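You operate a simulated robot arm through the tools that you are given. There is no shell and no other tool. Be economical: measure what you need, move in short steps, check, and stop when the job is done.

You are at the controls of a simulated robot arm. One attempt, no reset.

JOB
Stop the short oven and turn it down to 40, put the blue pad away and show FREE.
Fine: vent shut, power stays on; pad in the drawer under the oven, drawer shut; card in the oven's pocket; the red and yellow pads stay.

Only the result counts: the job must be done as asked and must still hold three seconds after the hand-in. Knocking over, shifting, dropping, spilling or breaking anything else fails it.

ROBOT AND FRAMES
A 6-joint arm with a two-finger parallel gripper on a trunk, on a base that drives. Base frame: it is fixed to the floor where the robot stands at the start and does not move with it; the origin is under the middle of the robot, x ahead of it, y to its left, z up; the surface under the hand at the start is at about z = 0.451. Lengths are in m, angles in degrees, forces in N, time in s.
With the tool pointing down near the work surface it reaches from about 0.1 to 0.74 m from the robot's upright axis, wherever it stands. Its first joint turns from -166.0 to 166.0 degrees. Places, roughly: black knob of the short oven [0.6, 0.1, 1.5]; blue pad [0, -1.25, 0.75]; blue slide handle of the short oven [0.6, 0.1, 1.4]; drawer under the short oven [0.6, -0.1, 0.5]; grey pocket on the short oven [0.7, -0.1, 1]; inside of the short oven drawer [0.7, -0.1, 0.5]; power switch of the short oven [0.7, -0.1, 1.4]; red pad (7x5x4 cm) [1.1, -0.1, 0.2]; short oven [1, 0.2, 0.8]; silver knob of the short oven [0.8, -0.2, 1.5]; white card [0, -1.5, 0.75]; yellow pad [-3.75, -4, 1.25]. Payload 3.91 kg.
The tool frame sits at the grasp point between the pads (the TCP): z along the fingers, y along the line on which they close. The tips reach 0.03 m beyond it. Largest opening 0.11 m; finger width 0.02, thickness 0.01; the body of the gripper, 0.048 by 0.112 m, starts 0.055 m behind the TCP.
Orientation is told as [roll, pitch, yaw] about the base's x, y, z axes, in that order, counted from this pose: with the fingers straight down and closing along the base's y, the tool's x points along the base's -x, its y along +y and its z along -z.

CONTROLS
- The arm moves only by the tool drive_tool. Its argument "increments" is a list of rows, each a list of 3 entries, a list of its own where there are three numbers: the shift along the tool's x, y, z in units of 50 mm (1.0 is 50 mm), then the turn, a rotation vector about the tool's x, y, z in units of 6 degrees (1.0 is 6 degrees), then the opening, from 0 (shut) to 1 (fully open). In form: [[[x, y, z], [wx, wy, wz], grip], ...]. A call has 1 to 12 rows; each row shifts and turns the commanded pose from where the row before left it, along the tool's axes as they then stand. A call with a number of a shift or a turn outside -1 to 1 is refused whole. Rows are played at 5 a second. More than 0.05 m and 8.6 degrees between two rows, or a gripper value outside its range, and nothing of the call is played. A pose out of reach is approached as far as the arm can. The call stops where the force on the tool passes 90 N (or 10 N more than at its start, if that is more) or the arm is blocked; 0.2 s more then pass. Each finger travels about 0.045 m/s and halts on what it meets, pressing with about 20 N; the grip force reading is that of the motor and also rises with nothing between the fingers. The clock runs only during rows and for 0.2 s after the last one: add rows that do not move to give the fingers time. The reply holds the time, the measured pose of the TCP, the force on the tool along the base axes, the opening and the grip force, in the units named above and with some noise, with the torque about the TCP (base axes, N m) and any sound that the robot's microphone picked up.
- Cameras (640 x 400 px; columns grow to the right, rows downward): "scene" is now at [0.032, 0.1397, 1.3576]; the picture's right is [-0.14, -0.99, 0.00], its down [-0.24, 0.04, -0.97] and it looks along [0.96, -0.14, -0.24] (base axes); focal length 214 px, centre (320, 200). "wrist" rides on the gripper at [0.071, 0.022, -0.107] in the tool frame; the picture's right is [-0.29, 0.96, 0.00], its down [-0.76, -0.23, -0.61] and it looks along [-0.58, -0.18, 0.79] (tool axes); focal length 243 px, centre (320, 200).
- grab_frame(camera): a new picture of that camera. The clock stands still meanwhile.
- lift_body(by): slides the trunk up (or, below 0, down) by that many m; the arm and the scene camera ride with it, the base frame stays. It gives what a move gives, with no picture.
- base_move(legs): drives the robot by 1 to 6 legs, each [ahead, left, turn to the left] in m, m and degrees, along the robot's own axes; the way and the turn of a leg run together, so that a leg with both is an arc; at most 1.5 m and 180 degrees a leg. The arm and the cameras ride along, it lands a little off, and it stops where it bumps. It gives what a move gives.
- head_to(pan, tilt): turns the head with the scene camera to pan (to the left, within 86 degrees either way) and tilt (down, from -29 to 69), counted from straight ahead of the robot. It gives what a move gives.
- point_at(camera, pixels): for up to 12 pixels [column, row] of the newest picture of that camera ("zoom" is the newest enlarged one), the place [x, y, z] in the base frame of the surface seen there, good to about 0.002 m. The clock stands still meanwhile.
- zoom(camera, box): a new picture of the part [left, top, right, bottom] of that camera's present view, enlarged. The clock stands still meanwhile.
- hand_in(): hands the job in; it is judged then, once.

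Keep the steps short. Do not move on a guess: measure, check each grasp and each placing, and mend mistakes. In all there are 80 turns and 68 pictures (those below and enlarged ones count). Leave the gripper open and the arm clear of the work at the hand-in unless told otherwise, and finish with a single line.

The tools are called after "Call:" as a command line: name --argument value ..., lists and objects as JSON in quotes. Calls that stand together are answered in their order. drive_tool: Moves the arm, as the interface text tells. Its arguments: {"type":"object","properties":{"increments":{"type":"array","items":{"type":"array"}}},"required":["increments"]} The other tools are called the same way: lift_body (by) slides the trunk up or down; base_move (legs) drives the base; head_to (pan, tilt) turns the head that bears the scene camera; grab_frame (camera) takes a picture; point_at (camera, pixels) gives the place of the surface under pixels of a picture; zoom (camera, box) takes an enlarged picture of a part of a camera's view; hand_in () hands the job in.

At the start:

```text
time: 0.0
eef_pos: [0.4333, -0.1608, 1.0012]
tcp_rot: [0.0, 0.0, 0.0]
contact_force: [0.2, -0.3, 0.1]
wrist_torque: [0.01, 0.0, 0.02]
grip_width: 0.1103
finger_force: 0.3
trunk travel left (down, up): [-0.275, 0.315]
robot x, y, heading: [0.0015, -0.0007, 0.0]
head pan, tilt: [-8.3, 14.0]
```

scene: 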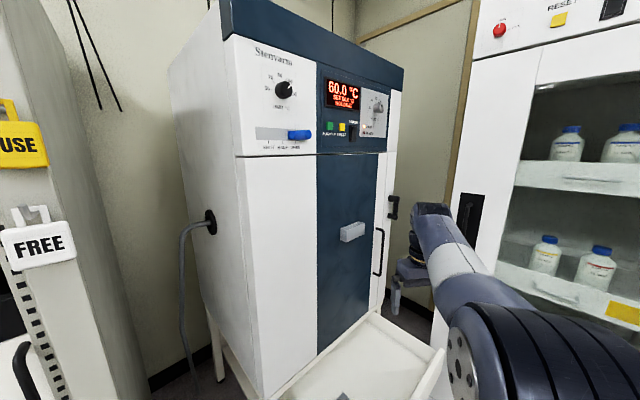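
wrist: 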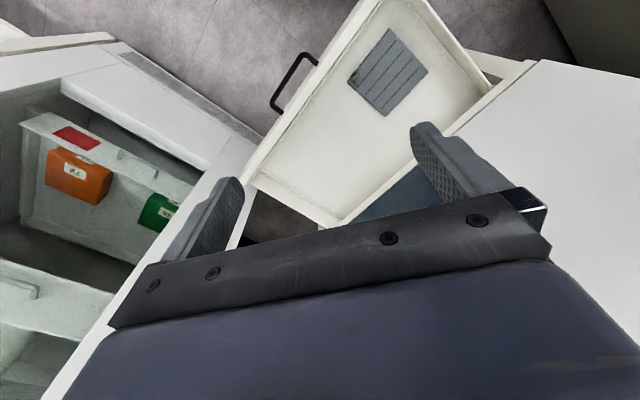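

I see the short oven ahead with its panel reading 60.0 and the drawer standing open. I'll enlarge the panel (columns 230-400, rows 40-160) and look at it.

Call:
zoom --camera "scene" --box '[230, 40, 410, 155]'

Call:
zoom --camera "scene" --box '[240, 180, 460, 400]'

```text
3.48 times, centred on (320, 98) of scene
```

zoom: 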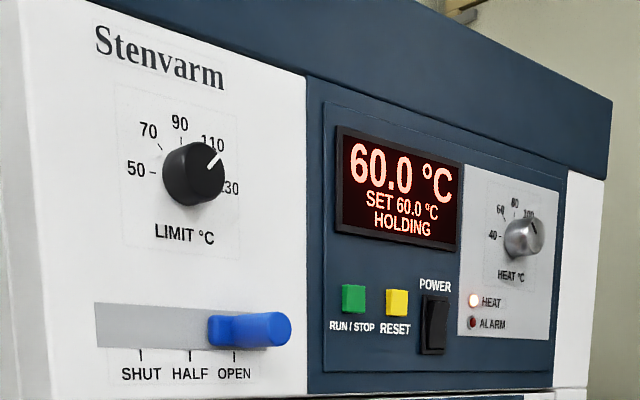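

```text
1.82 times, centred on (350, 290) of scene
```

zoom: 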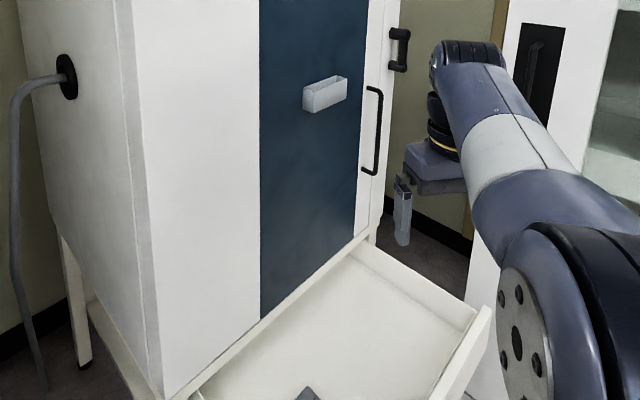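

Now closer on the silver knob, and I'll measure points of the panel.

Call:
zoom --camera "scene" --box '[355, 85, 395, 145]'

Call:
zoom --camera "scene" --box '[230, 40, 410, 155]'

Call:
point_at --camera "zoom" --pixels '[[353, 298], [397, 303], [435, 325], [524, 238], [192, 172], [275, 330], [225, 325], [141, 352], [190, 352], [234, 352], [493, 236], [240, 250]]'

Call:
head_to --pan -80 --tilt 25

Call:
grab_frame --camera "scene"

```text
6.67 times, centred on (375, 115) of scene
```

zoom: 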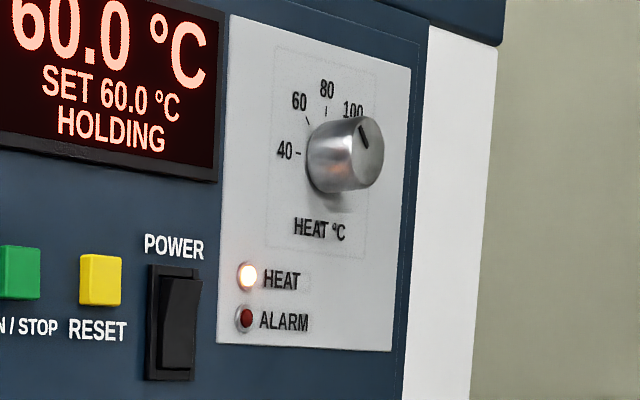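

```text
3.48 times, centred on (320, 98) of scene
```

zoom: 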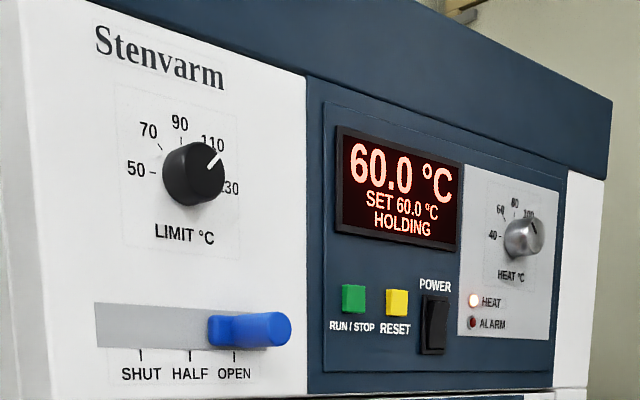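

```text
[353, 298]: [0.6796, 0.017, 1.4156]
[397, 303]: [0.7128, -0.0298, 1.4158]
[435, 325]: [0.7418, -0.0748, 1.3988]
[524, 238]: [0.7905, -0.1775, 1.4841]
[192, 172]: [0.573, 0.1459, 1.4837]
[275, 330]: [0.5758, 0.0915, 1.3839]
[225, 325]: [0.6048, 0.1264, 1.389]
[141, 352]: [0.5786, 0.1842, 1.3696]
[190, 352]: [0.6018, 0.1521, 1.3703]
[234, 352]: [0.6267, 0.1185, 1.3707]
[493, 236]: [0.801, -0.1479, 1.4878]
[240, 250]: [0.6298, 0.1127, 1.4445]
```

```text
time: 1.4
eef_pos: [0.4326, -0.1596, 0.9996]
tcp_rot: [0.1, 0.1, 0.0]
contact_force: [0.5, -0.1, -0.2]
wrist_torque: [0.0, -0.03, 0.03]
grip_width: 0.1099
finger_force: 0.0
trunk travel left (down, up): [-0.275, 0.315]
robot x, y, heading: [-0.0008, 0.0013, 0.2]
head pan, tilt: [-80.0, 25.0]
```

```text
61 pictures are left
```

scene: 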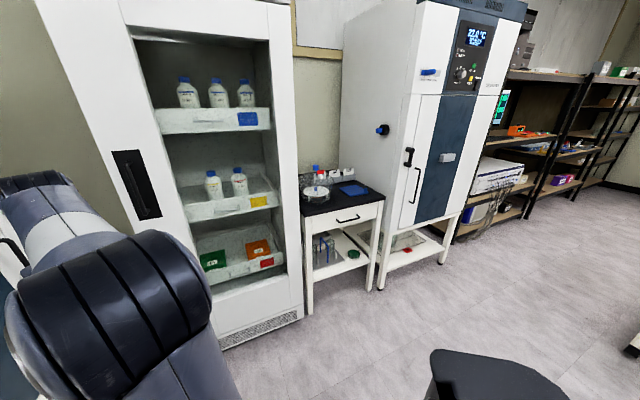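

The side table at (345,190) carries a blue pad and some white things. I'll enlarge it and the tall oven's surroundings.

Call:
zoom --camera "scene" --box '[290, 150, 400, 220]'

Call:
point_at --camera "zoom" --pixels '[[370, 225], [340, 205], [400, 245], [310, 130], [255, 125], [370, 130], [150, 250], [330, 300], [390, 218], [60, 290]]'

Call:
head_to --pan -80 --tilt 60

Call:
grab_frame --camera "scene"

```text
5.71 times, centred on (345, 185) of scene
```

zoom: 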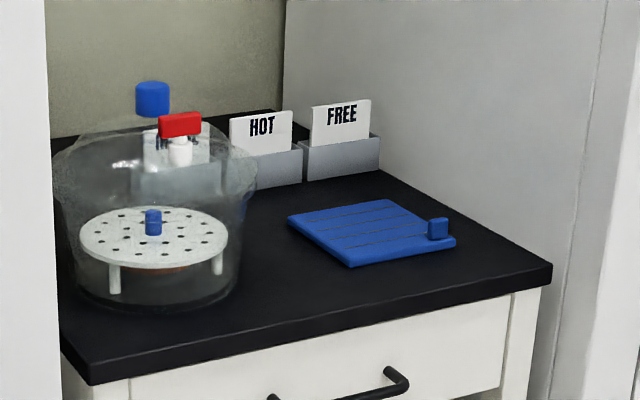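

```text
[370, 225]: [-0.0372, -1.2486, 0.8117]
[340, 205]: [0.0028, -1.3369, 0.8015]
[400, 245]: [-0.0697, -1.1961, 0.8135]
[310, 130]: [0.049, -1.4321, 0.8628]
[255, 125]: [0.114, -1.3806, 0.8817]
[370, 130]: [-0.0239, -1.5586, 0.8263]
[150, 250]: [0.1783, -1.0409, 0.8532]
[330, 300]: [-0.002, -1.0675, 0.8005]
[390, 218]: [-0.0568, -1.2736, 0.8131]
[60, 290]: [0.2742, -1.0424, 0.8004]
```

```text
time: 2.4
eef_pos: [0.4335, -0.1595, 1.0005]
tcp_rot: [-0.1, -0.1, 0.0]
contact_force: [-0.1, -0.3, -0.5]
wrist_torque: [-0.01, -0.03, 0.01]
grip_width: 0.1097
finger_force: 0.1
trunk travel left (down, up): [-0.275, 0.315]
robot x, y, heading: [-0.0011, -0.0002, -0.1]
head pan, tilt: [-80.0, 60.0]
```

```text
59 pictures are left
```

scene: 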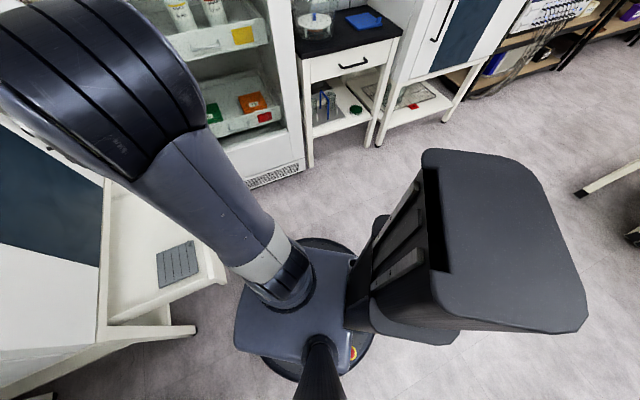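

I see the open drawer with a grey mat at (177,263) and the robot's base plate near it. I'll measure the drawer's extents so I know how I can drive.

Call:
point_at --camera "scene" --pixels '[[110, 320], [225, 280], [192, 215], [177, 263], [160, 275], [190, 250], [235, 340], [260, 220], [130, 260], [106, 170], [192, 328], [100, 285]]'

Call:
head_to --pan 10 --tilt 60

Call:
grab_frame --camera "scene"

```text
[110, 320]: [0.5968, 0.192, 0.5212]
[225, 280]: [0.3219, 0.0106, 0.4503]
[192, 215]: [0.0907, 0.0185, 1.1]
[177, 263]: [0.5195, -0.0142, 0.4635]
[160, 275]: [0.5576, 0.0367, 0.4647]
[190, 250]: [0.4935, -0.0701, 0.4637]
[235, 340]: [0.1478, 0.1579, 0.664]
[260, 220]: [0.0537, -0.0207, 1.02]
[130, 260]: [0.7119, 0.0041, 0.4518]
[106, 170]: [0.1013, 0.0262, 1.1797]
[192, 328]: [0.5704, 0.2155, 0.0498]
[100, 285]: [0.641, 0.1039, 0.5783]
```

```text
time: 4.1
eef_pos: [0.4333, -0.1602, 0.9998]
tcp_rot: [0.0, 0.0, -0.1]
contact_force: [0.3, -0.1, 0.8]
wrist_torque: [0.02, 0.03, 0.03]
grip_width: 0.1098
finger_force: 0.1
trunk travel left (down, up): [-0.275, 0.315]
robot x, y, heading: [0.001, 0.0053, -0.1]
head pan, tilt: [10.0, 60.0]
```

```text
58 pictures are left
```

scene: 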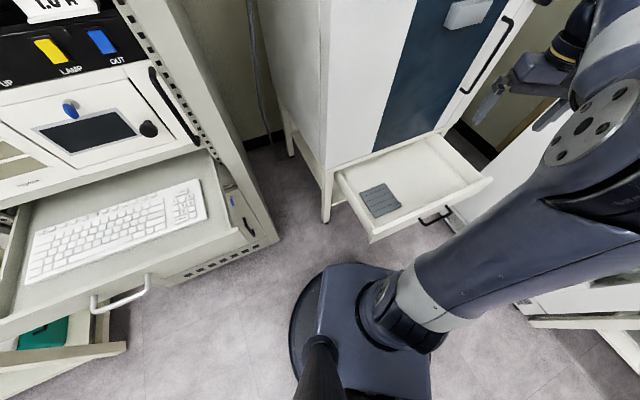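

I'll measure the drawer front and handle, and the console's tray on the left.

Call:
point_at --camera "scene" --pixels '[[372, 232], [488, 180], [445, 213], [430, 222], [340, 175], [435, 135], [245, 240], [400, 195], [480, 85], [372, 243], [210, 105], [330, 215]]'

```text
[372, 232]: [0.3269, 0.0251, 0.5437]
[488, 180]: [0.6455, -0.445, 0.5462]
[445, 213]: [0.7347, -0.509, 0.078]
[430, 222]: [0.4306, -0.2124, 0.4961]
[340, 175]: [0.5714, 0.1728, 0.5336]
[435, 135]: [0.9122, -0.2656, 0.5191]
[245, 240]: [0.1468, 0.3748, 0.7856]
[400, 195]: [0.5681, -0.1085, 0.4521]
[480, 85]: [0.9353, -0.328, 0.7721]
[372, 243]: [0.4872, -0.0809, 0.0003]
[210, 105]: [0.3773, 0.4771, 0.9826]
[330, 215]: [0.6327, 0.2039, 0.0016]
```

The oven's face looks along about (-0.83,-0.56), so a heading of 34° squares me to it. The drawer front stands 0.29 m out. I'll back off slightly while turning, then slide right along the oven.

Call:
base_move --legs '[[-0.05, 0, 34], [0, -0.33, 0]]'

Call:
head_to --pan 0 --tilt 10

Call:
grab_frame --camera "scene"

```text
time: 7.9
eef_pos: [0.5851, -0.1728, 0.9996]
tcp_rot: [0.0, 0.0, 33.9]
contact_force: [0.2, 0.3, -0.7]
wrist_torque: [-0.02, 0.01, 0.01]
grip_width: 0.1099
finger_force: 0.1
trunk travel left (down, up): [-0.275, 0.315]
robot x, y, heading: [0.1363, -0.2829, 34.4]
head pan, tilt: [10.0, 60.0]
```

```text
time: 9.1
eef_pos: [0.585, -0.1727, 0.9989]
tcp_rot: [0.1, 0.0, 34.0]
contact_force: [0.1, -0.2, 0.0]
wrist_torque: [-0.01, -0.01, 0.01]
grip_width: 0.11
finger_force: 0.1
trunk travel left (down, up): [-0.275, 0.315]
robot x, y, heading: [0.1372, -0.2834, 34.0]
head pan, tilt: [0.0, 10.0]
```

```text
57 pictures are left
```

scene: 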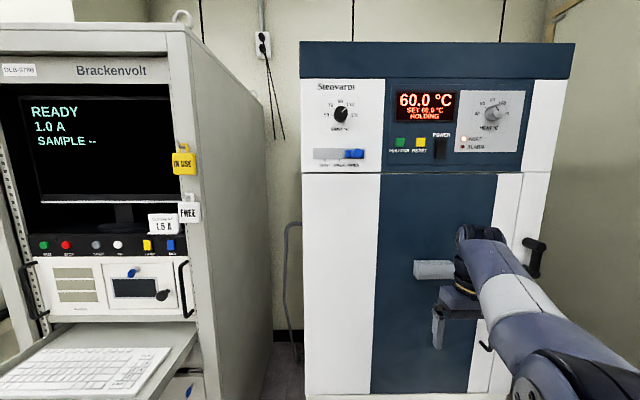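

Squared up now. I'll measure the panel anew from an enlarged view.

Call:
zoom --camera "scene" --box '[300, 70, 540, 180]'

Call:
zoom --camera "scene" --box '[455, 90, 525, 155]'

Call:
point_at --camera "zoom" --pixels '[[340, 150], [380, 150], [345, 210], [250, 105], [250, 150], [400, 70], [480, 160], [60, 340]]'

Call:
lift_body --by 0.3

```text
2.67 times, centred on (420, 125) of scene
```

zoom: 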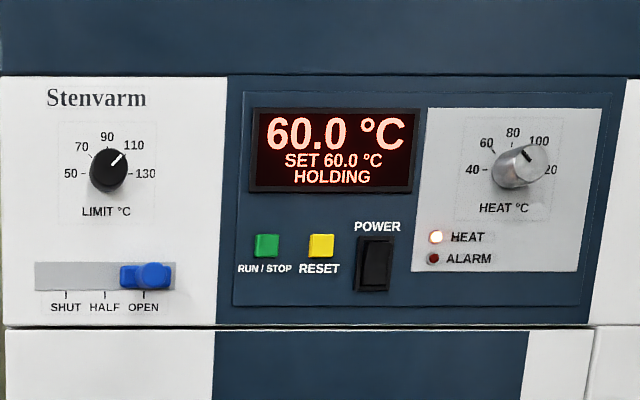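

```text
6.15 times, centred on (490, 122) of scene
```

zoom: 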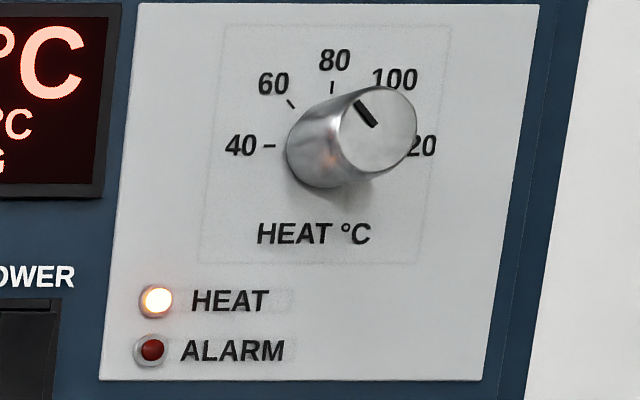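

```text
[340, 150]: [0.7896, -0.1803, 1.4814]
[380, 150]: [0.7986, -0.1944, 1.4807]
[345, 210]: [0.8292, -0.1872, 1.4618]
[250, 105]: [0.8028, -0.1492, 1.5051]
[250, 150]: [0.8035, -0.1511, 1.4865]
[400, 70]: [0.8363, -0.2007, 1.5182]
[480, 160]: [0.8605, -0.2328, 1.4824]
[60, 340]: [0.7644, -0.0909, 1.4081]
```

```text
time: 12.1
eef_pos: [0.5848, -0.1735, 1.2992]
tcp_rot: [-0.1, 0.1, 34.0]
contact_force: [0.7, 0.2, -0.4]
wrist_torque: [0.02, -0.01, 0.0]
grip_width: 0.1102
finger_force: 0.0
trunk travel left (down, up): [-0.575, 0.015]
robot x, y, heading: [0.1375, -0.2809, 33.9]
head pan, tilt: [0.0, 10.0]
```

The HEAT pointer is at 60 and its 40 mark lies directly left, so it needs 45° counter-clockwise. Button, slide and knob are at heights 1.38–1.49. I'll first pitch the tool from down to level, toward the panel, in free space.

Call:
drive_tool --increments '[[[0, 0, 0], [0, -1, 0], 0], [[0, 0, 0], [0, -1, 0], 0], [[0, 0, 0], [0, -1, 0], 0], [[0, 0, 0], [0, -1, 0], 0], [[0, 0, 0], [0, -1, 0], 0], [[0, 0, 0], [0, -1, 0], 0], [[0, 0, 0], [0, -1, 0], 0], [[0, 0, 0], [0, -1, 0], 0], [[0, 0, 0], [0, -1, 0], 0], [[0, 0, 0], [0, -1, 0], 0]]'

Call:
drive_tool --increments '[[[0, 0, 0], [0, -1, 0], 0], [[0, 0, 0], [0, -1, 0], 0], [[0, 0, 0], [0, -1, 0], 0], [[0, 0, 0], [0, -1, 0], 0], [[0, 0, 0], [0, -1, 0], 0], [[0, 0, 0], [0, 0, 0], 0]]'

Call:
grab_frame --camera "scene"

```text
time: 14.3
eef_pos: [0.5849, -0.1749, 1.2998]
tcp_rot: [-0.1, -60.0, 34.1]
contact_force: [-0.4, -0.4, -0.3]
wrist_torque: [0.01, -0.01, 0.01]
grip_width: 0.0
finger_force: 20.6
trunk travel left (down, up): [-0.575, 0.015]
robot x, y, heading: [0.1352, -0.287, 34.1]
head pan, tilt: [0.0, 10.0]
```

```text
time: 15.7
eef_pos: [0.5852, -0.172, 1.3004]
tcp_rot: [179.1, -89.9, -145.2]
contact_force: [-0.3, -0.3, 0.0]
wrist_torque: [-0.01, -0.01, 0.0]
grip_width: 0.0001
finger_force: 19.5
trunk travel left (down, up): [-0.575, 0.015]
robot x, y, heading: [0.1361, -0.2867, 34.0]
head pan, tilt: [0.0, 10.0]
```

```text
54 pictures are left
```

scene: 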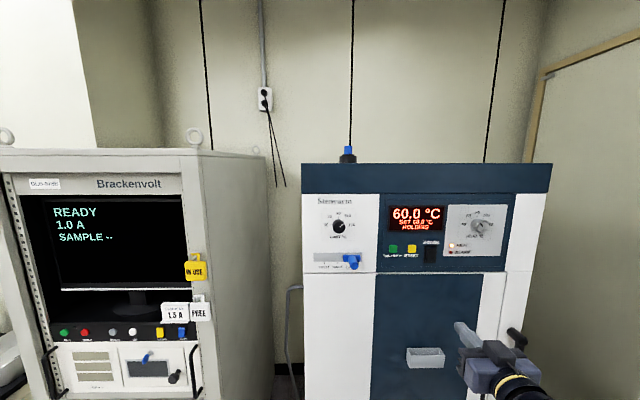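

The tool is level now. I'll measure the button, slide and knobs from this height.

Call:
zoom --camera "scene" --box '[305, 190, 445, 275]'

Call:
point_at --camera "zoom" --pixels '[[398, 266], [390, 258], [405, 275], [483, 265], [215, 328], [235, 325], [205, 320], [62, 340], [60, 320], [370, 290], [158, 162], [50, 305]]'

```text
4.57 times, centred on (375, 232) of scene
```

zoom: 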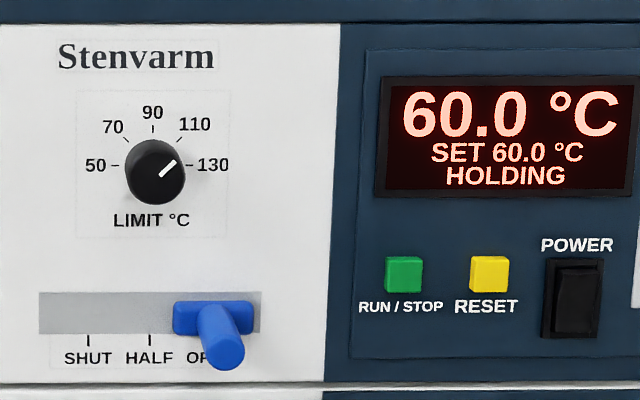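

```text
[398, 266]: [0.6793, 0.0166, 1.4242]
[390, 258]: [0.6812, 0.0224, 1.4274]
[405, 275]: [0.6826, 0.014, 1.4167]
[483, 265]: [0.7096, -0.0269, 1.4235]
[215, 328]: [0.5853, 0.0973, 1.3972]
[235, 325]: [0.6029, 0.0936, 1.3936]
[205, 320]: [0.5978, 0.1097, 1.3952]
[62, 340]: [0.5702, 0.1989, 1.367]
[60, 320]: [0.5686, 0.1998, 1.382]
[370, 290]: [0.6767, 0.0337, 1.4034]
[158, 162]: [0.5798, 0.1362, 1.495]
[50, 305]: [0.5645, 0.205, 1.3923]
```

Button face is at about (0.682, 0.0165, 1.421). I need 0.102 m left, 0.121 up, then forward, stopping 20 mm short.

Call:
drive_tool --increments '[[[-0.8, 0.68, 0], [0, 0, 0], 0], [[-0.8, 0.68, 0], [0, 0, 0], 0], [[-0.81, 0.68, 0], [0, 0, 0], 0], [[0, 0, 0.9], [0, 0, 0], 0], [[0, 0, 0.9], [0, 0, 0], 0], [[0, 0, 0.9], [0, 0, 0], 0], [[0, 0, 0], [0, 0, 0], 0]]'

Call:
zoom --camera "scene" --box '[305, 180, 505, 305]'

```text
refused: row 1 steps farther than a row can; nothing moved
```

```text
3.20 times, centred on (405, 242) of scene
```

zoom: 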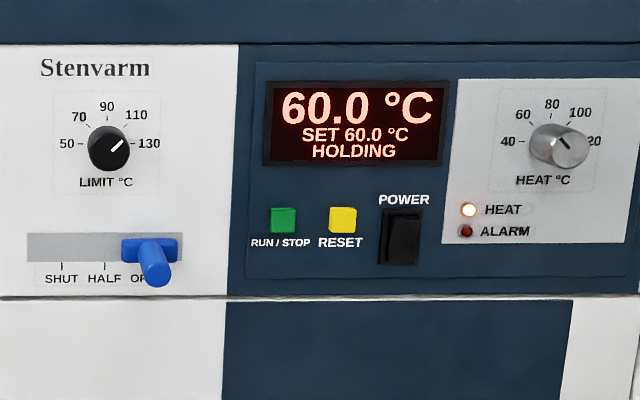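

The combined step was over 50 mm per row, so it was refused. I'll split it finer.

Call:
drive_tool --increments '[[[-0.6, 0.51, 0], [0, 0, 0], 0], [[-0.6, 0.51, 0], [0, 0, 0], 0], [[-0.6, 0.51, 0], [0, 0, 0], 0], [[-0.61, 0.51, 0], [0, 0, 0], 0], [[0, 0, 0.9], [0, 0, 0], 0], [[0, 0, 0.9], [0, 0, 0], 0], [[0, 0, 0.9], [0, 0, 0], 0], [[0, 0, 0], [0, 0, 0], 0]]'

Call:
zoom --camera "scene" --box '[305, 180, 505, 305]'

```text
time: 17.5
eef_pos: [0.6391, -0.0139, 1.4213]
tcp_rot: [24.5, -90.0, 9.4]
contact_force: [0.0, 0.6, 1.3]
wrist_torque: [-0.03, 0.0, -0.01]
grip_width: 0.0
finger_force: 20.3
trunk travel left (down, up): [-0.575, 0.015]
robot x, y, heading: [0.139, -0.2867, 34.0]
head pan, tilt: [0.0, 10.0]
```

```text
3.20 times, centred on (405, 242) of scene
```

zoom: 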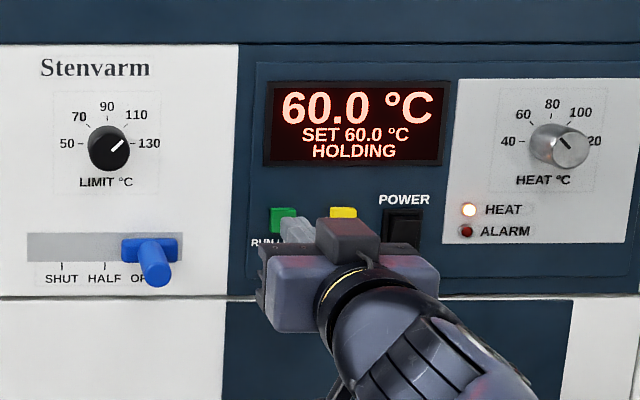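

The tips are 2 cm in front of the green button and lined up. I'll press in with small steps and back out.

Call:
drive_tool --increments '[[[0, 0, 0.3], [0, 0, 0], 0], [[0, 0, 0.1], [0, 0, 0], 0], [[0, 0, 0.06], [0, 0, 0], 0], [[0, 0, 0.04], [0, 0, 0], 0], [[0, 0, 0], [0, 0, 0], 0]]'

Call:
zoom --camera "scene" --box '[305, 180, 505, 305]'

```text
time: 18.7
eef_pos: [0.6596, -0.0002, 1.4218]
tcp_rot: [177.3, -89.8, -143.4]
contact_force: [-3.7, -4.0, 1.9]
wrist_torque: [0.02, -0.05, 0.0]
grip_width: 0.0
finger_force: 20.2
trunk travel left (down, up): [-0.575, 0.015]
robot x, y, heading: [0.1327, -0.2832, 34.0]
head pan, tilt: [0.0, 10.0]
heard: click
```

```text
3.20 times, centred on (405, 242) of scene
```

zoom: 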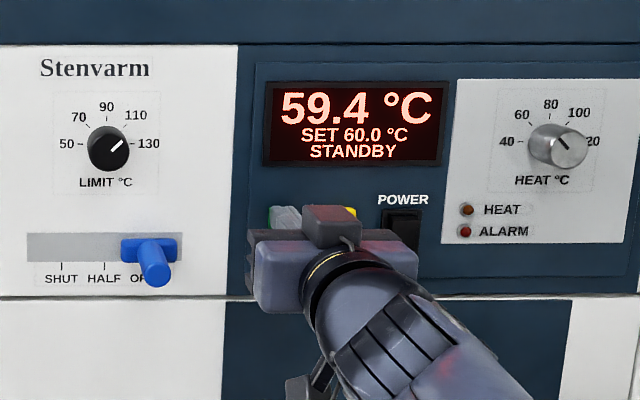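

It now reads STANDBY and the HEAT lamp is off. I'll back out and go to the silver knob (axis about (0.824,-0.180,1.486)), with the gripper part open.

Call:
drive_tool --increments '[[[0, 0, -1], [0, 0, 0], 0], [[0, 0, -1], [0, 0, 0], 0], [[-0.215, -0.795, 0], [0, 0, 0], 0.6], [[-0.215, -0.795, 0], [0, 0, 0], 0.6], [[-0.215, -0.795, 0], [0, 0, 0], 0.6], [[-0.215, -0.795, 0], [0, 0, 0], 0.6], [[-0.215, -0.795, 0], [0, 0, 0], 0.6], [[-0.215, -0.795, 0], [0, 0, 0], 0.6], [[0, 0, 0], [0, 0, 0], 0.6]]'

Call:
grab_frame --camera "wrist"

Call:
zoom --camera "scene" --box '[375, 180, 535, 280]'

```text
time: 20.7
eef_pos: [0.7094, -0.2531, 1.4871]
tcp_rot: [84.5, -90.0, -50.5]
contact_force: [0.9, -0.1, -0.5]
wrist_torque: [0.02, -0.01, -0.01]
grip_width: 0.0663
finger_force: 0.0
trunk travel left (down, up): [-0.575, 0.015]
robot x, y, heading: [0.136, -0.2835, 33.9]
head pan, tilt: [0.0, 10.0]
```

```text
49 pictures are left
```

wrist: 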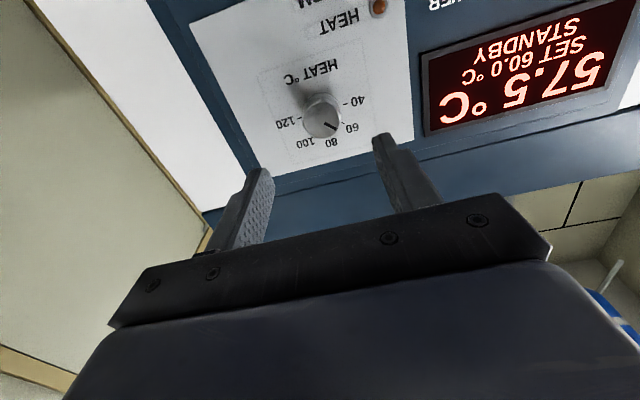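

```text
4.00 times, centred on (455, 230) of scene
```

zoom: 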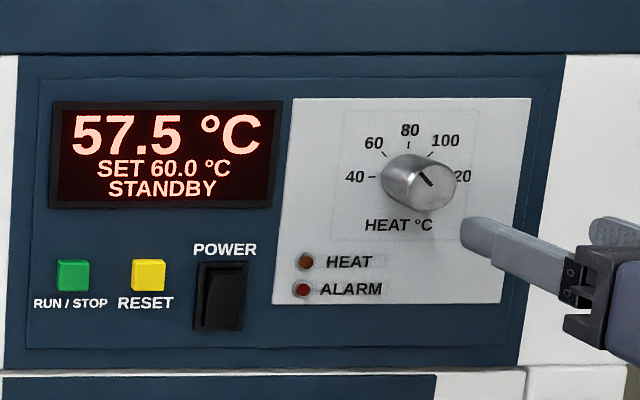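

I'll pin down the knob's face from the wrist view, at (326,118) and its rims.

Call:
point_at --camera "wrist" --pixels '[[323, 120], [308, 122], [338, 116], [322, 106], [324, 132], [357, 101], [345, 127]]'

```text
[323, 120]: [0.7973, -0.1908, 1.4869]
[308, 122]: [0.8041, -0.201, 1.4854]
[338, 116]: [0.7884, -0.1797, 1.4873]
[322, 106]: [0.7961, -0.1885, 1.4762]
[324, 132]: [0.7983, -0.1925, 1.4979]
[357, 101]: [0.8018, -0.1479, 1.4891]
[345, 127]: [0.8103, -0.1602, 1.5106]
```

Knob centre is 3 mm left of the tool axis. I'll nudge left, go forward 100 mm and close on it.

Call:
drive_tool --increments '[[[0, 0.06, 0.7], [0, 0, 0], 0.6], [[0, 0, 0.7], [0, 0, 0], 0.6], [[0, 0, 0.58], [0, 0, 0], 0.6], [[0, 0, 0], [0, 0, 0], 0.6], [[0, 0, 0], [0, 0, 0], 0.2], [[0, 0, 0], [0, 0, 0], 0.2], [[0, 0, 0], [0, 0, 0], 0.1], [[0, 0, 0], [0, 0, 0], 0.1]]'

Call:
grab_frame --camera "wrist"

```text
time: 22.5
eef_pos: [0.7907, -0.1961, 1.4861]
tcp_rot: [92.2, -89.9, -58.1]
contact_force: [6.1, -6.1, 1.6]
wrist_torque: [-0.01, 0.11, 0.55]
grip_width: 0.0356
finger_force: 44.9
trunk travel left (down, up): [-0.575, 0.015]
robot x, y, heading: [0.1365, -0.2803, 33.8]
head pan, tilt: [0.0, 10.0]
```

```text
47 pictures are left
```

wrist: 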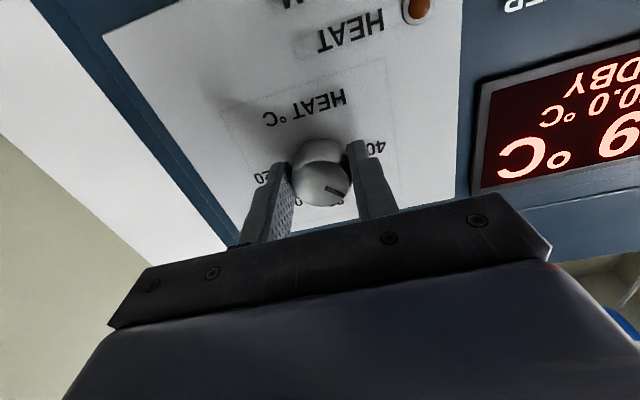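

Gripped at 36 mm. Now turning counter-clockwise 45°.

Call:
drive_tool --increments '[[[0, 0, 0], [0, 0, -1], 0.1], [[0, 0, 0], [0, 0, -1], 0.1], [[0, 0, 0], [0, 0, -1], 0.1], [[0, 0, 0], [0, 0, -1], 0.1], [[0, 0, 0], [0, 0, -1], 0.1], [[0, 0, 0], [0, 0, -1], 0.1], [[0, 0, 0], [0, 0, -1], 0.1], [[0, 0, 0], [0, 0, -0.5], 0.1], [[0, 0, 0], [0, 0, 0], 0.1]]'

Call:
zoom --camera "scene" --box '[375, 180, 535, 280]'

```text
time: 24.5
eef_pos: [0.7936, -0.1981, 1.486]
tcp_rot: [-90.1, -44.9, 124.1]
contact_force: [16.2, -15.3, 12.3]
wrist_torque: [-0.02, 0.24, 0.41]
grip_width: 0.0357
finger_force: 44.7
trunk travel left (down, up): [-0.575, 0.015]
robot x, y, heading: [0.135, -0.282, 34.1]
head pan, tilt: [0.0, 10.0]
```

```text
4.00 times, centred on (455, 230) of scene
```

zoom: 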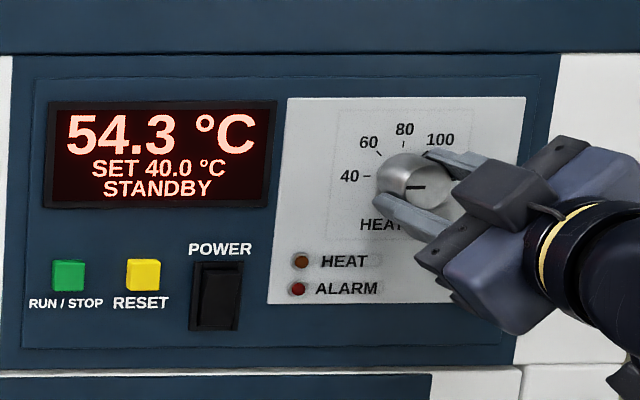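

SET reads 40.0 and it is still STANDBY. I'll release, back straight out and undo the roll.

Call:
drive_tool --increments '[[[0, 0, 0], [0, 0, 0], 0.6], [[0, 0, 0], [0, 0, 0], 0.6], [[0, 0, -0.5], [0, 0, 0], 0.6], [[0, 0, -0.8], [0, 0, 0], 0.6], [[0, 0, -0.8], [0, 0, 0.5], 0.6], [[0, 0, 0], [0, 0, 1], 0.6], [[0, 0, 0], [0, 0, 1], 0.6], [[0, 0, 0], [0, 0, 1], 0.6], [[0, 0, 0], [0, 0, 1], 0.6], [[0, 0, 0], [0, 0, 1], 0.6], [[0, 0, 0], [0, 0, 1], 0.6], [[0, 0, 0], [0, 0, 1], 0.6]]'

Call:
drive_tool --increments '[[[0.24, 0.9, 0], [0, 0, 0], 0.6], [[0.24, 0.9, 0], [0, 0, 0], 0.6], [[0.24, 0.9, 0], [0, 0, 0], 0.6], [[0.24, 0.9, 0], [0, 0, 0], 0.6], [[0.24, 0.9, 0], [0, 0, 0], 0.6], [[0.24, 0.9, 0], [0, 0, 0], 0.6], [[0.24, 0.9, 0], [0, 0, 0], 0.6], [[0.2, 0.9, 0], [0, 0, 0], 0.6], [[0, 0, 0], [0, 0, 0], 0.6]]'

Call:
grab_frame --camera "scene"

Call:
grab_frame --camera "wrist"

```text
time: 27.1
eef_pos: [0.704, -0.2537, 1.4854]
tcp_rot: [93.5, -89.9, -59.4]
contact_force: [-0.2, -0.3, 0.3]
wrist_torque: [-0.03, 0.01, -0.02]
grip_width: 0.0659
finger_force: 0.1
trunk travel left (down, up): [-0.575, 0.015]
robot x, y, heading: [0.1372, -0.2807, 34.0]
head pan, tilt: [0.0, 10.0]
```

```text
time: 29.1
eef_pos: [0.5239, 0.0102, 1.3634]
tcp_rot: [3.3, -81.0, 35.0]
contact_force: [0.5, 0.1, 0.1]
wrist_torque: [0.04, 0.0, 0.01]
grip_width: 0.0659
finger_force: 0.0
out of reach, approached as far as the arm can: row 7, 8
trunk travel left (down, up): [-0.575, 0.015]
robot x, y, heading: [0.1361, -0.2842, 33.9]
head pan, tilt: [0.0, 10.0]
```

```text
45 pictures are left
```

scene: 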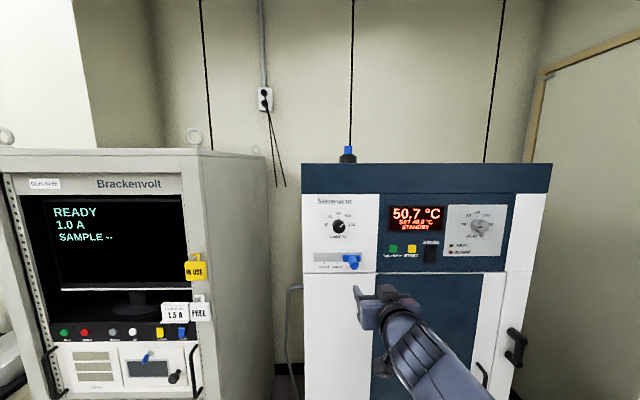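

```text
44 pictures are left
```

wrist: 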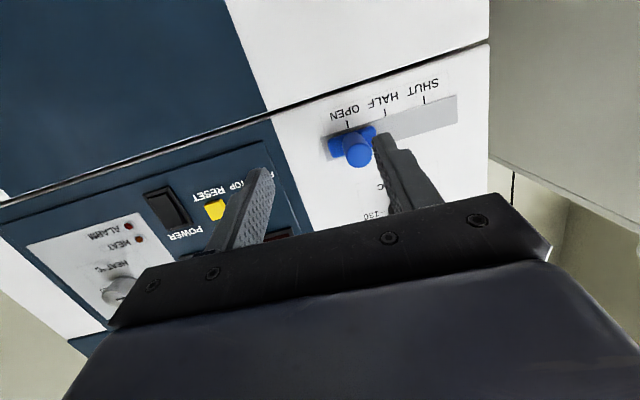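

That was near the reach limit (pitch slipped to -81). I'll shift the base left 0.15 m, then re-level.

Call:
base_move --legs '[[0, 0.15, 0]]'

Call:
drive_tool --increments '[[[0, -0.5, 0], [0, -0.75, 0], 0.6], [[0, -0.5, 0], [0, -0.75, 0], 0.6], [[0, 0, 0], [0, 0, 0], 0.6]]'

Call:
zoom --camera "scene" --box '[340, 180, 500, 280]'

```text
time: 30.4
eef_pos: [0.4383, 0.1363, 1.3644]
tcp_rot: [3.3, -81.0, 35.3]
contact_force: [0.0, 0.3, 1.1]
wrist_torque: [0.01, 0.03, -0.02]
grip_width: 0.0659
finger_force: 0.0
trunk travel left (down, up): [-0.575, 0.015]
robot x, y, heading: [0.0501, -0.1571, 34.1]
head pan, tilt: [0.0, 10.0]
```

```text
time: 31.2
eef_pos: [0.4694, 0.0975, 1.3644]
tcp_rot: [109.6, -89.6, -71.3]
contact_force: [0.1, 0.8, -0.6]
wrist_torque: [0.01, 0.0, -0.02]
grip_width: 0.0662
finger_force: 0.0
trunk travel left (down, up): [-0.575, 0.015]
robot x, y, heading: [0.0542, -0.1585, 34.3]
head pan, tilt: [0.0, 10.0]
```

```text
4.00 times, centred on (420, 230) of scene
```

zoom: 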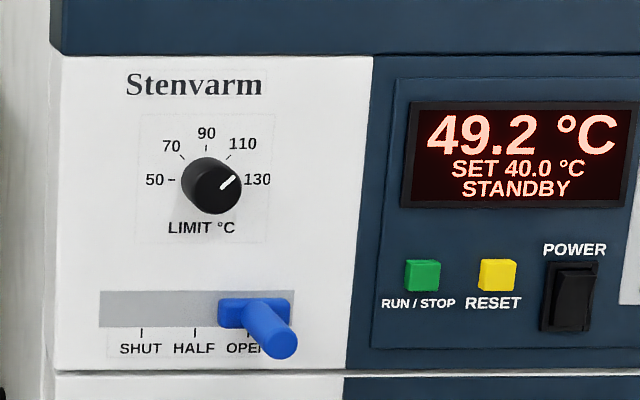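

Call:
point_at --camera "zoom" --pixels '[[282, 342], [272, 325], [255, 315], [225, 315], [292, 325], [142, 330], [195, 330], [110, 310]]'

Call:
grab_frame --camera "wrist"

```text
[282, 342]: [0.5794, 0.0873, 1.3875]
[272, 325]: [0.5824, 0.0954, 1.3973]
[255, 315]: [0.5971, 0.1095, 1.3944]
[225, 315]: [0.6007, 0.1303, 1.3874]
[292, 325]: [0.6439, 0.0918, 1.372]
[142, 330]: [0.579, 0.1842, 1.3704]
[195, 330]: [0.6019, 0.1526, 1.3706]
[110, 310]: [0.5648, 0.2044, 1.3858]
```

```text
42 pictures are left
```

wrist: 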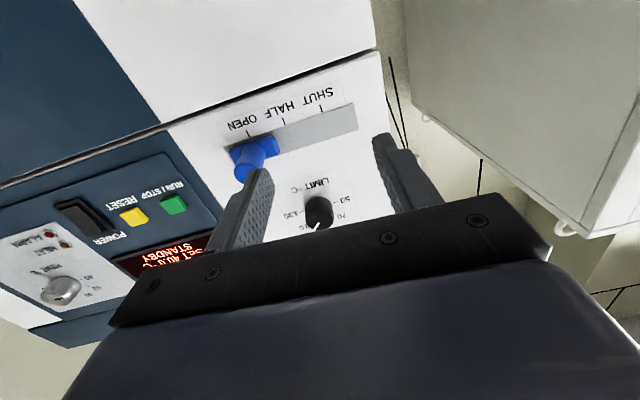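

The slide's knob end is at (0.579,0.087,1.387) and needs to go 80 mm left to SHUT. I'll line up and go forward around it.

Call:
drive_tool --increments '[[[-0.22, -0.7, 0], [0, 0, 0], 0.6], [[-0.22, -0.7, 0], [0, 0, 0], 0.6], [[0, 0, 0], [0, 0, 0], 0.6]]'

Call:
zoom --camera "scene" --box '[340, 180, 500, 280]'

Call:
grab_frame --camera "wrist"

```text
time: 32.0
eef_pos: [0.5124, 0.0415, 1.3863]
tcp_rot: [101.3, -89.4, -63.0]
contact_force: [-0.1, -0.9, -0.6]
wrist_torque: [0.0, 0.01, -0.01]
grip_width: 0.066
finger_force: 0.0
trunk travel left (down, up): [-0.575, 0.015]
robot x, y, heading: [0.0528, -0.1602, 34.0]
head pan, tilt: [0.0, 10.0]
```

```text
4.00 times, centred on (420, 230) of scene
```

zoom: 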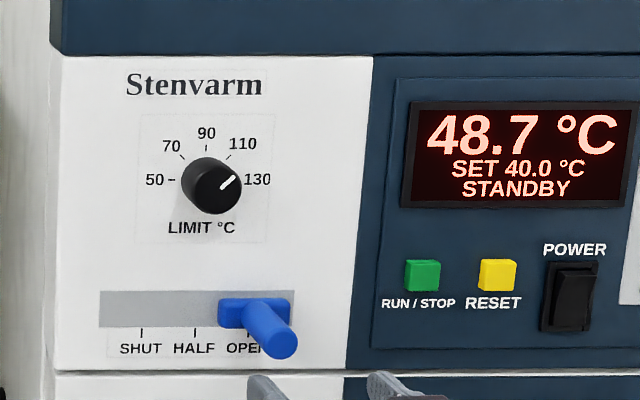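

```text
40 pictures are left
```

wrist: 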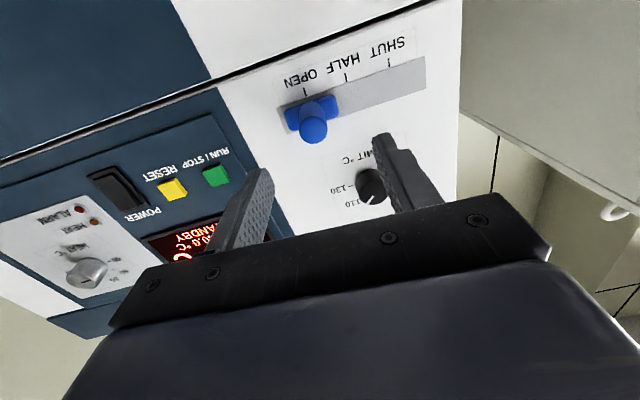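

Centred between the fingers. Forward 80 mm, then close.

Call:
drive_tool --increments '[[[0, 0, 0.8], [0, 0, 0], 0.6], [[0, 0, 0.8], [0, 0, 0], 0.6], [[0, 0, 0], [0, 0, 0], 0.2], [[0, 0, 0], [0, 0, 0], 0.1], [[0, 0, 0], [0, 0, 0], 0.1], [[0, 0, 0], [0, 0, 0], 0.1], [[0, 0, 0], [0, 0, 0], 0.1]]'

Call:
drive_tool --increments '[[[0, 0.4, 0], [0, 0, 0], 0.1], [[0, 0.4, 0], [0, 0, 0], 0.1], [[0, 0.4, 0], [0, 0, 0], 0.1], [[0, 0.4, 0], [0, 0, 0], 0.1], [[0, 0, 0], [0, 0, 0], 0.1]]'

Call:
zoom --camera "scene" --box '[340, 180, 500, 280]'

Call:
grab_frame --camera "wrist"

```text
time: 33.6
eef_pos: [0.5785, 0.0914, 1.3851]
tcp_rot: [103.1, -89.4, -64.7]
contact_force: [1.9, 2.2, 2.5]
wrist_torque: [0.0, 0.04, -1.26]
grip_width: 0.0244
finger_force: 44.9
trunk travel left (down, up): [-0.575, 0.015]
robot x, y, heading: [0.052, -0.1574, 34.3]
head pan, tilt: [0.0, 10.0]
```

```text
time: 34.8
eef_pos: [0.5352, 0.1527, 1.3854]
tcp_rot: [77.2, -89.3, -39.1]
contact_force: [29.6, -3.6, -1.7]
wrist_torque: [0.0, 0.02, -1.63]
grip_width: 0.0244
finger_force: 44.9
trunk travel left (down, up): [-0.575, 0.015]
robot x, y, heading: [0.0554, -0.1621, 34.0]
head pan, tilt: [0.0, 10.0]
```

```text
4.00 times, centred on (420, 230) of scene
```

zoom: 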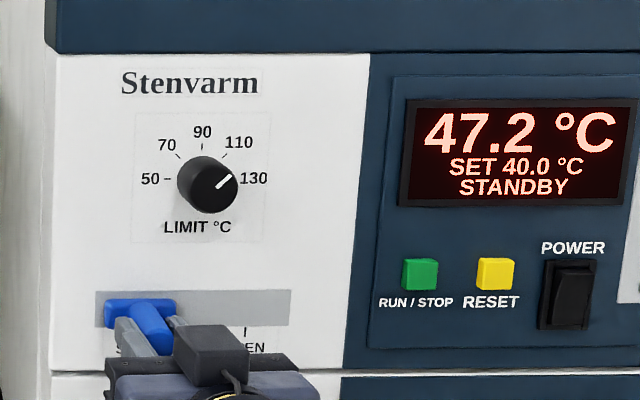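

```text
38 pictures are left
```

wrist: 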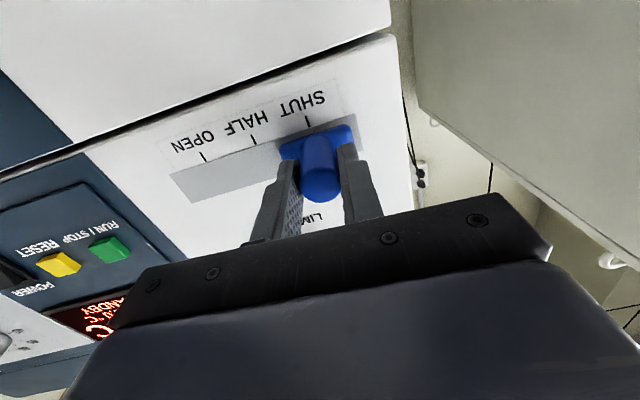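

The slide is at about SHUT; the tool feels some 20 N of resistance. I'll push a little more to be sure it is at its end.

Call:
drive_tool --increments '[[[0, 0.08, 0], [0, 0, 0], 0.1], [[0, 0.08, 0], [0, 0, 0], 0.1], [[0, 0, 0], [0, 0, 0], 0.1]]'

Call:
drive_tool --increments '[[[0, -0.1, 0], [0, 0, 0], 0.1], [[0, 0, 0], [0, 0, 0], 0.5], [[0, 0, 0], [0, 0, 0], 0.5], [[0, 0, -0.8], [0, 0, 0], 0.5], [[0, 0, -0.8], [0, 0, 0], 0.5], [[0, 0, -0.8], [0, 0, 0], 0.5]]'

Call:
grab_frame --camera "wrist"

Call:
zoom --camera "scene" --box '[340, 180, 500, 280]'

```text
time: 35.6
eef_pos: [0.5336, 0.1521, 1.3847]
tcp_rot: [84.5, -88.9, -46.7]
contact_force: [53.5, -23.4, 3.1]
wrist_torque: [-0.04, 0.09, -1.86]
grip_width: 0.0246
finger_force: 44.9
trunk travel left (down, up): [-0.575, 0.015]
robot x, y, heading: [0.0514, -0.1599, 34.4]
head pan, tilt: [0.0, 10.0]
```

```text
time: 37.0
eef_pos: [0.4286, 0.0822, 1.3839]
tcp_rot: [104.1, -89.5, -65.8]
contact_force: [-0.3, -0.5, -0.1]
wrist_torque: [0.03, -0.03, 0.04]
grip_width: 0.0551
finger_force: 0.1
trunk travel left (down, up): [-0.575, 0.015]
robot x, y, heading: [0.0465, -0.158, 34.1]
head pan, tilt: [0.0, 10.0]
```

```text
37 pictures are left
```

wrist: 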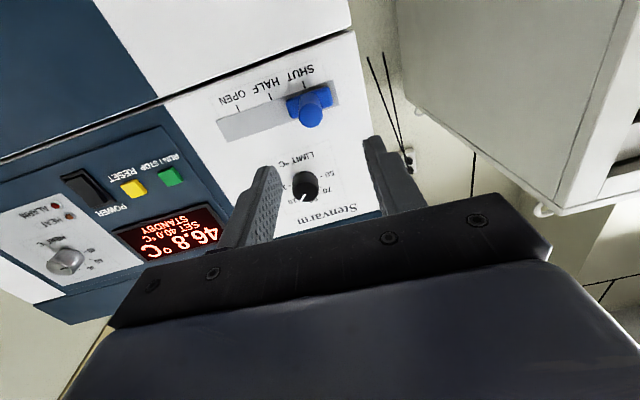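

```text
4.00 times, centred on (420, 230) of scene
```

zoom: 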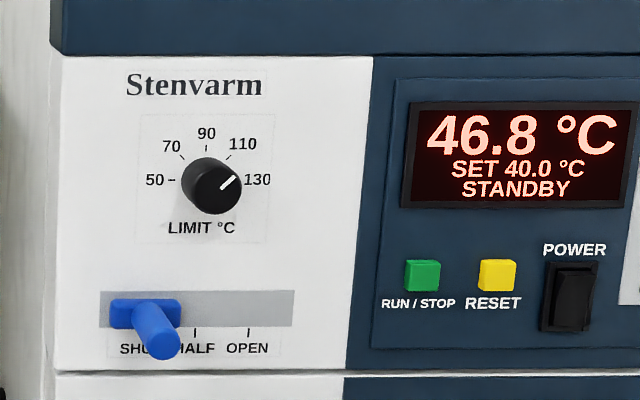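

The slide hit its stop at SHUT; the panel reads STANDBY, SET 40.0. Next comes the pad. I'll turn the tool back to pointing down, retract, and look around for obstacles.

Call:
drive_tool --increments '[[[0, 0, -1], [0, 0, 0], 0.5], [[0, 0, 0], [0, 1, 0], 0.5], [[0, 0, 0], [0, 1, 0], 0.5], [[0, 0, 0], [0, 1, 0], 0.5], [[0, 0, 0], [0, 1, 0], 0.5], [[0, 0, 0], [0, 1, 0], 0.5], [[0, 0, 0], [0, 1, 0], 0.5], [[0, 0, 0], [0, 1, 0], 0.5], [[0, 0, 0], [0, 1, 0], 0.5]]'

Call:
drive_tool --increments '[[[0, 0, 0], [0, 1, 0], 0.5], [[0, 0, 0], [0, 1, 0], 0.5], [[0, 0, 0], [0, 1, 0], 0.5], [[0, 0, 0], [0, 1, 0], 0.5], [[0, 0, 0], [0, 1, 0], 0.5], [[0, 0, 0], [0, 1, 0], 0.5], [[0, 0, 0], [0, 1, 0], 0.5], [[0, 0, 0], [0, 0, 0], 0.5]]'

Call:
head_to --pan -86 --tilt 50

Call:
grab_frame --camera "scene"

```text
time: 39.0
eef_pos: [0.3916, 0.0526, 1.3845]
tcp_rot: [0.8, -42.1, 37.8]
contact_force: [-1.0, -0.3, -0.4]
wrist_torque: [0.02, -0.01, -0.01]
grip_width: 0.0552
finger_force: 0.0
trunk travel left (down, up): [-0.575, 0.015]
robot x, y, heading: [0.053, -0.1564, 33.9]
head pan, tilt: [0.0, 10.0]
```

```text
time: 40.8
eef_pos: [0.3916, 0.051, 1.3848]
tcp_rot: [0.4, 0.0, 38.4]
contact_force: [0.3, -1.0, 0.0]
wrist_torque: [-0.01, 0.05, -0.02]
grip_width: 0.0551
finger_force: 0.0
trunk travel left (down, up): [-0.575, 0.015]
robot x, y, heading: [0.0525, -0.1589, 34.2]
head pan, tilt: [0.0, 10.0]
```

```text
time: 42.4
eef_pos: [0.3916, 0.0508, 1.3856]
tcp_rot: [0.5, -0.1, 38.2]
contact_force: [0.3, -0.1, -1.0]
wrist_torque: [0.01, 0.02, 0.01]
grip_width: 0.055
finger_force: 0.0
trunk travel left (down, up): [-0.575, 0.015]
robot x, y, heading: [0.049, -0.1585, 34.0]
head pan, tilt: [-85.9, 50.0]
```

```text
35 pictures are left
```

scene: 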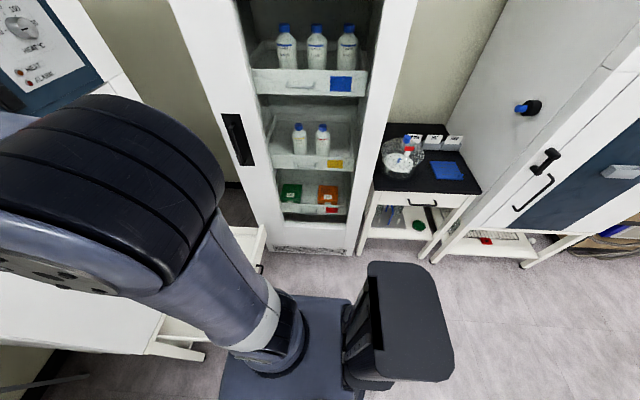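

The dark box moves with me, so it is my own body. I'll measure it and the table outline.

Call:
point_at --camera "scene" --pixels '[[450, 365], [435, 270], [370, 268], [225, 395], [375, 188], [478, 192], [447, 170], [433, 142], [454, 143], [560, 300], [500, 330], [265, 240]]'

Call:
zoom --camera "scene" --box '[370, 115, 490, 195]'

Call:
point_at --camera "zoom" --pixels '[[320, 290], [460, 250], [400, 330], [345, 250], [440, 330], [480, 300], [420, 200], [430, 190], [480, 155], [330, 200]]'

```text
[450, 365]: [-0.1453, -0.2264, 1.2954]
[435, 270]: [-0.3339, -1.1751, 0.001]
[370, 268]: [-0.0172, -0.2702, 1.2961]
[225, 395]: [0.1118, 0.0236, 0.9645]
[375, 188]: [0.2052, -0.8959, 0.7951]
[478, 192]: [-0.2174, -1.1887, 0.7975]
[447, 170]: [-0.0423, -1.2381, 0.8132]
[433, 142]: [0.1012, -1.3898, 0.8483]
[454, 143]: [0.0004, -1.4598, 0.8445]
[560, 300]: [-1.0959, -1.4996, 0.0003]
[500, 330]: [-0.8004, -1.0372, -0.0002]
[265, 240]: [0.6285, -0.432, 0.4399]
```

```text
5.00 times, centred on (430, 155) of scene
```

zoom: 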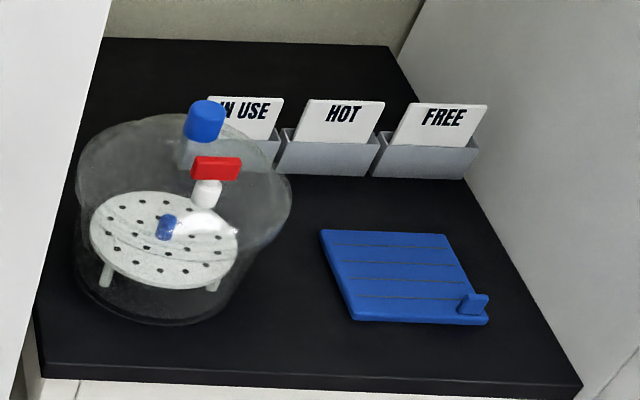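

```text
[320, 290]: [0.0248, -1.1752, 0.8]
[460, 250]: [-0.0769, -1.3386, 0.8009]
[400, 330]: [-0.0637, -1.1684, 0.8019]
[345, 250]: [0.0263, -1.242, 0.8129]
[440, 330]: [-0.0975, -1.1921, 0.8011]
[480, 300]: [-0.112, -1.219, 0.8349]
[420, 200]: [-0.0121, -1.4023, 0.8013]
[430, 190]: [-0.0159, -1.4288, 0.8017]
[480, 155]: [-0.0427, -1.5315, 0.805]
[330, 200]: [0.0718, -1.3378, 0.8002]
```

The table front faces the same direction as the cabinet, so I'll face heading -56°. I'll back straight off along heading 34, turn right 90°, and approach part way.

Call:
base_move --legs '[[-0.67, 0, 0], [0, 0, -90], [0.22, 0, 0]]'

Call:
lift_body --by -0.25

Call:
head_to --pan 0 --tilt 35

Call:
grab_frame --camera "scene"

```text
time: 51.2
eef_pos: [-0.1521, -1.0412, 1.3852]
tcp_rot: [0.5, -0.1, -50.1]
contact_force: [0.1, 0.2, 0.2]
wrist_torque: [0.0, 0.0, -0.03]
grip_width: 0.0552
finger_force: 0.0
trunk travel left (down, up): [-0.575, 0.015]
robot x, y, heading: [-0.3707, -0.7035, -54.4]
head pan, tilt: [-85.9, 50.0]
```

```text
time: 53.7
eef_pos: [-0.1515, -1.0412, 1.1351]
tcp_rot: [0.3, -0.1, -50.1]
contact_force: [-0.5, 0.1, 0.0]
wrist_torque: [-0.01, -0.02, -0.01]
grip_width: 0.0549
finger_force: 0.0
trunk travel left (down, up): [-0.325, 0.265]
robot x, y, heading: [-0.3686, -0.7058, -54.3]
head pan, tilt: [-85.9, 50.0]
```

```text
time: 55.3
eef_pos: [-0.1525, -1.0416, 1.1356]
tcp_rot: [0.5, -0.2, -50.0]
contact_force: [-0.9, 0.3, 0.1]
wrist_torque: [-0.01, -0.01, -0.02]
grip_width: 0.055
finger_force: 0.1
trunk travel left (down, up): [-0.325, 0.265]
robot x, y, heading: [-0.3687, -0.7099, -54.3]
head pan, tilt: [0.0, 35.0]
```

```text
33 pictures are left
```

scene: 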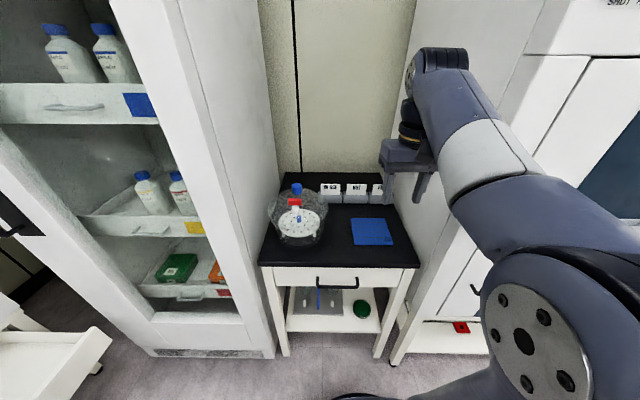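

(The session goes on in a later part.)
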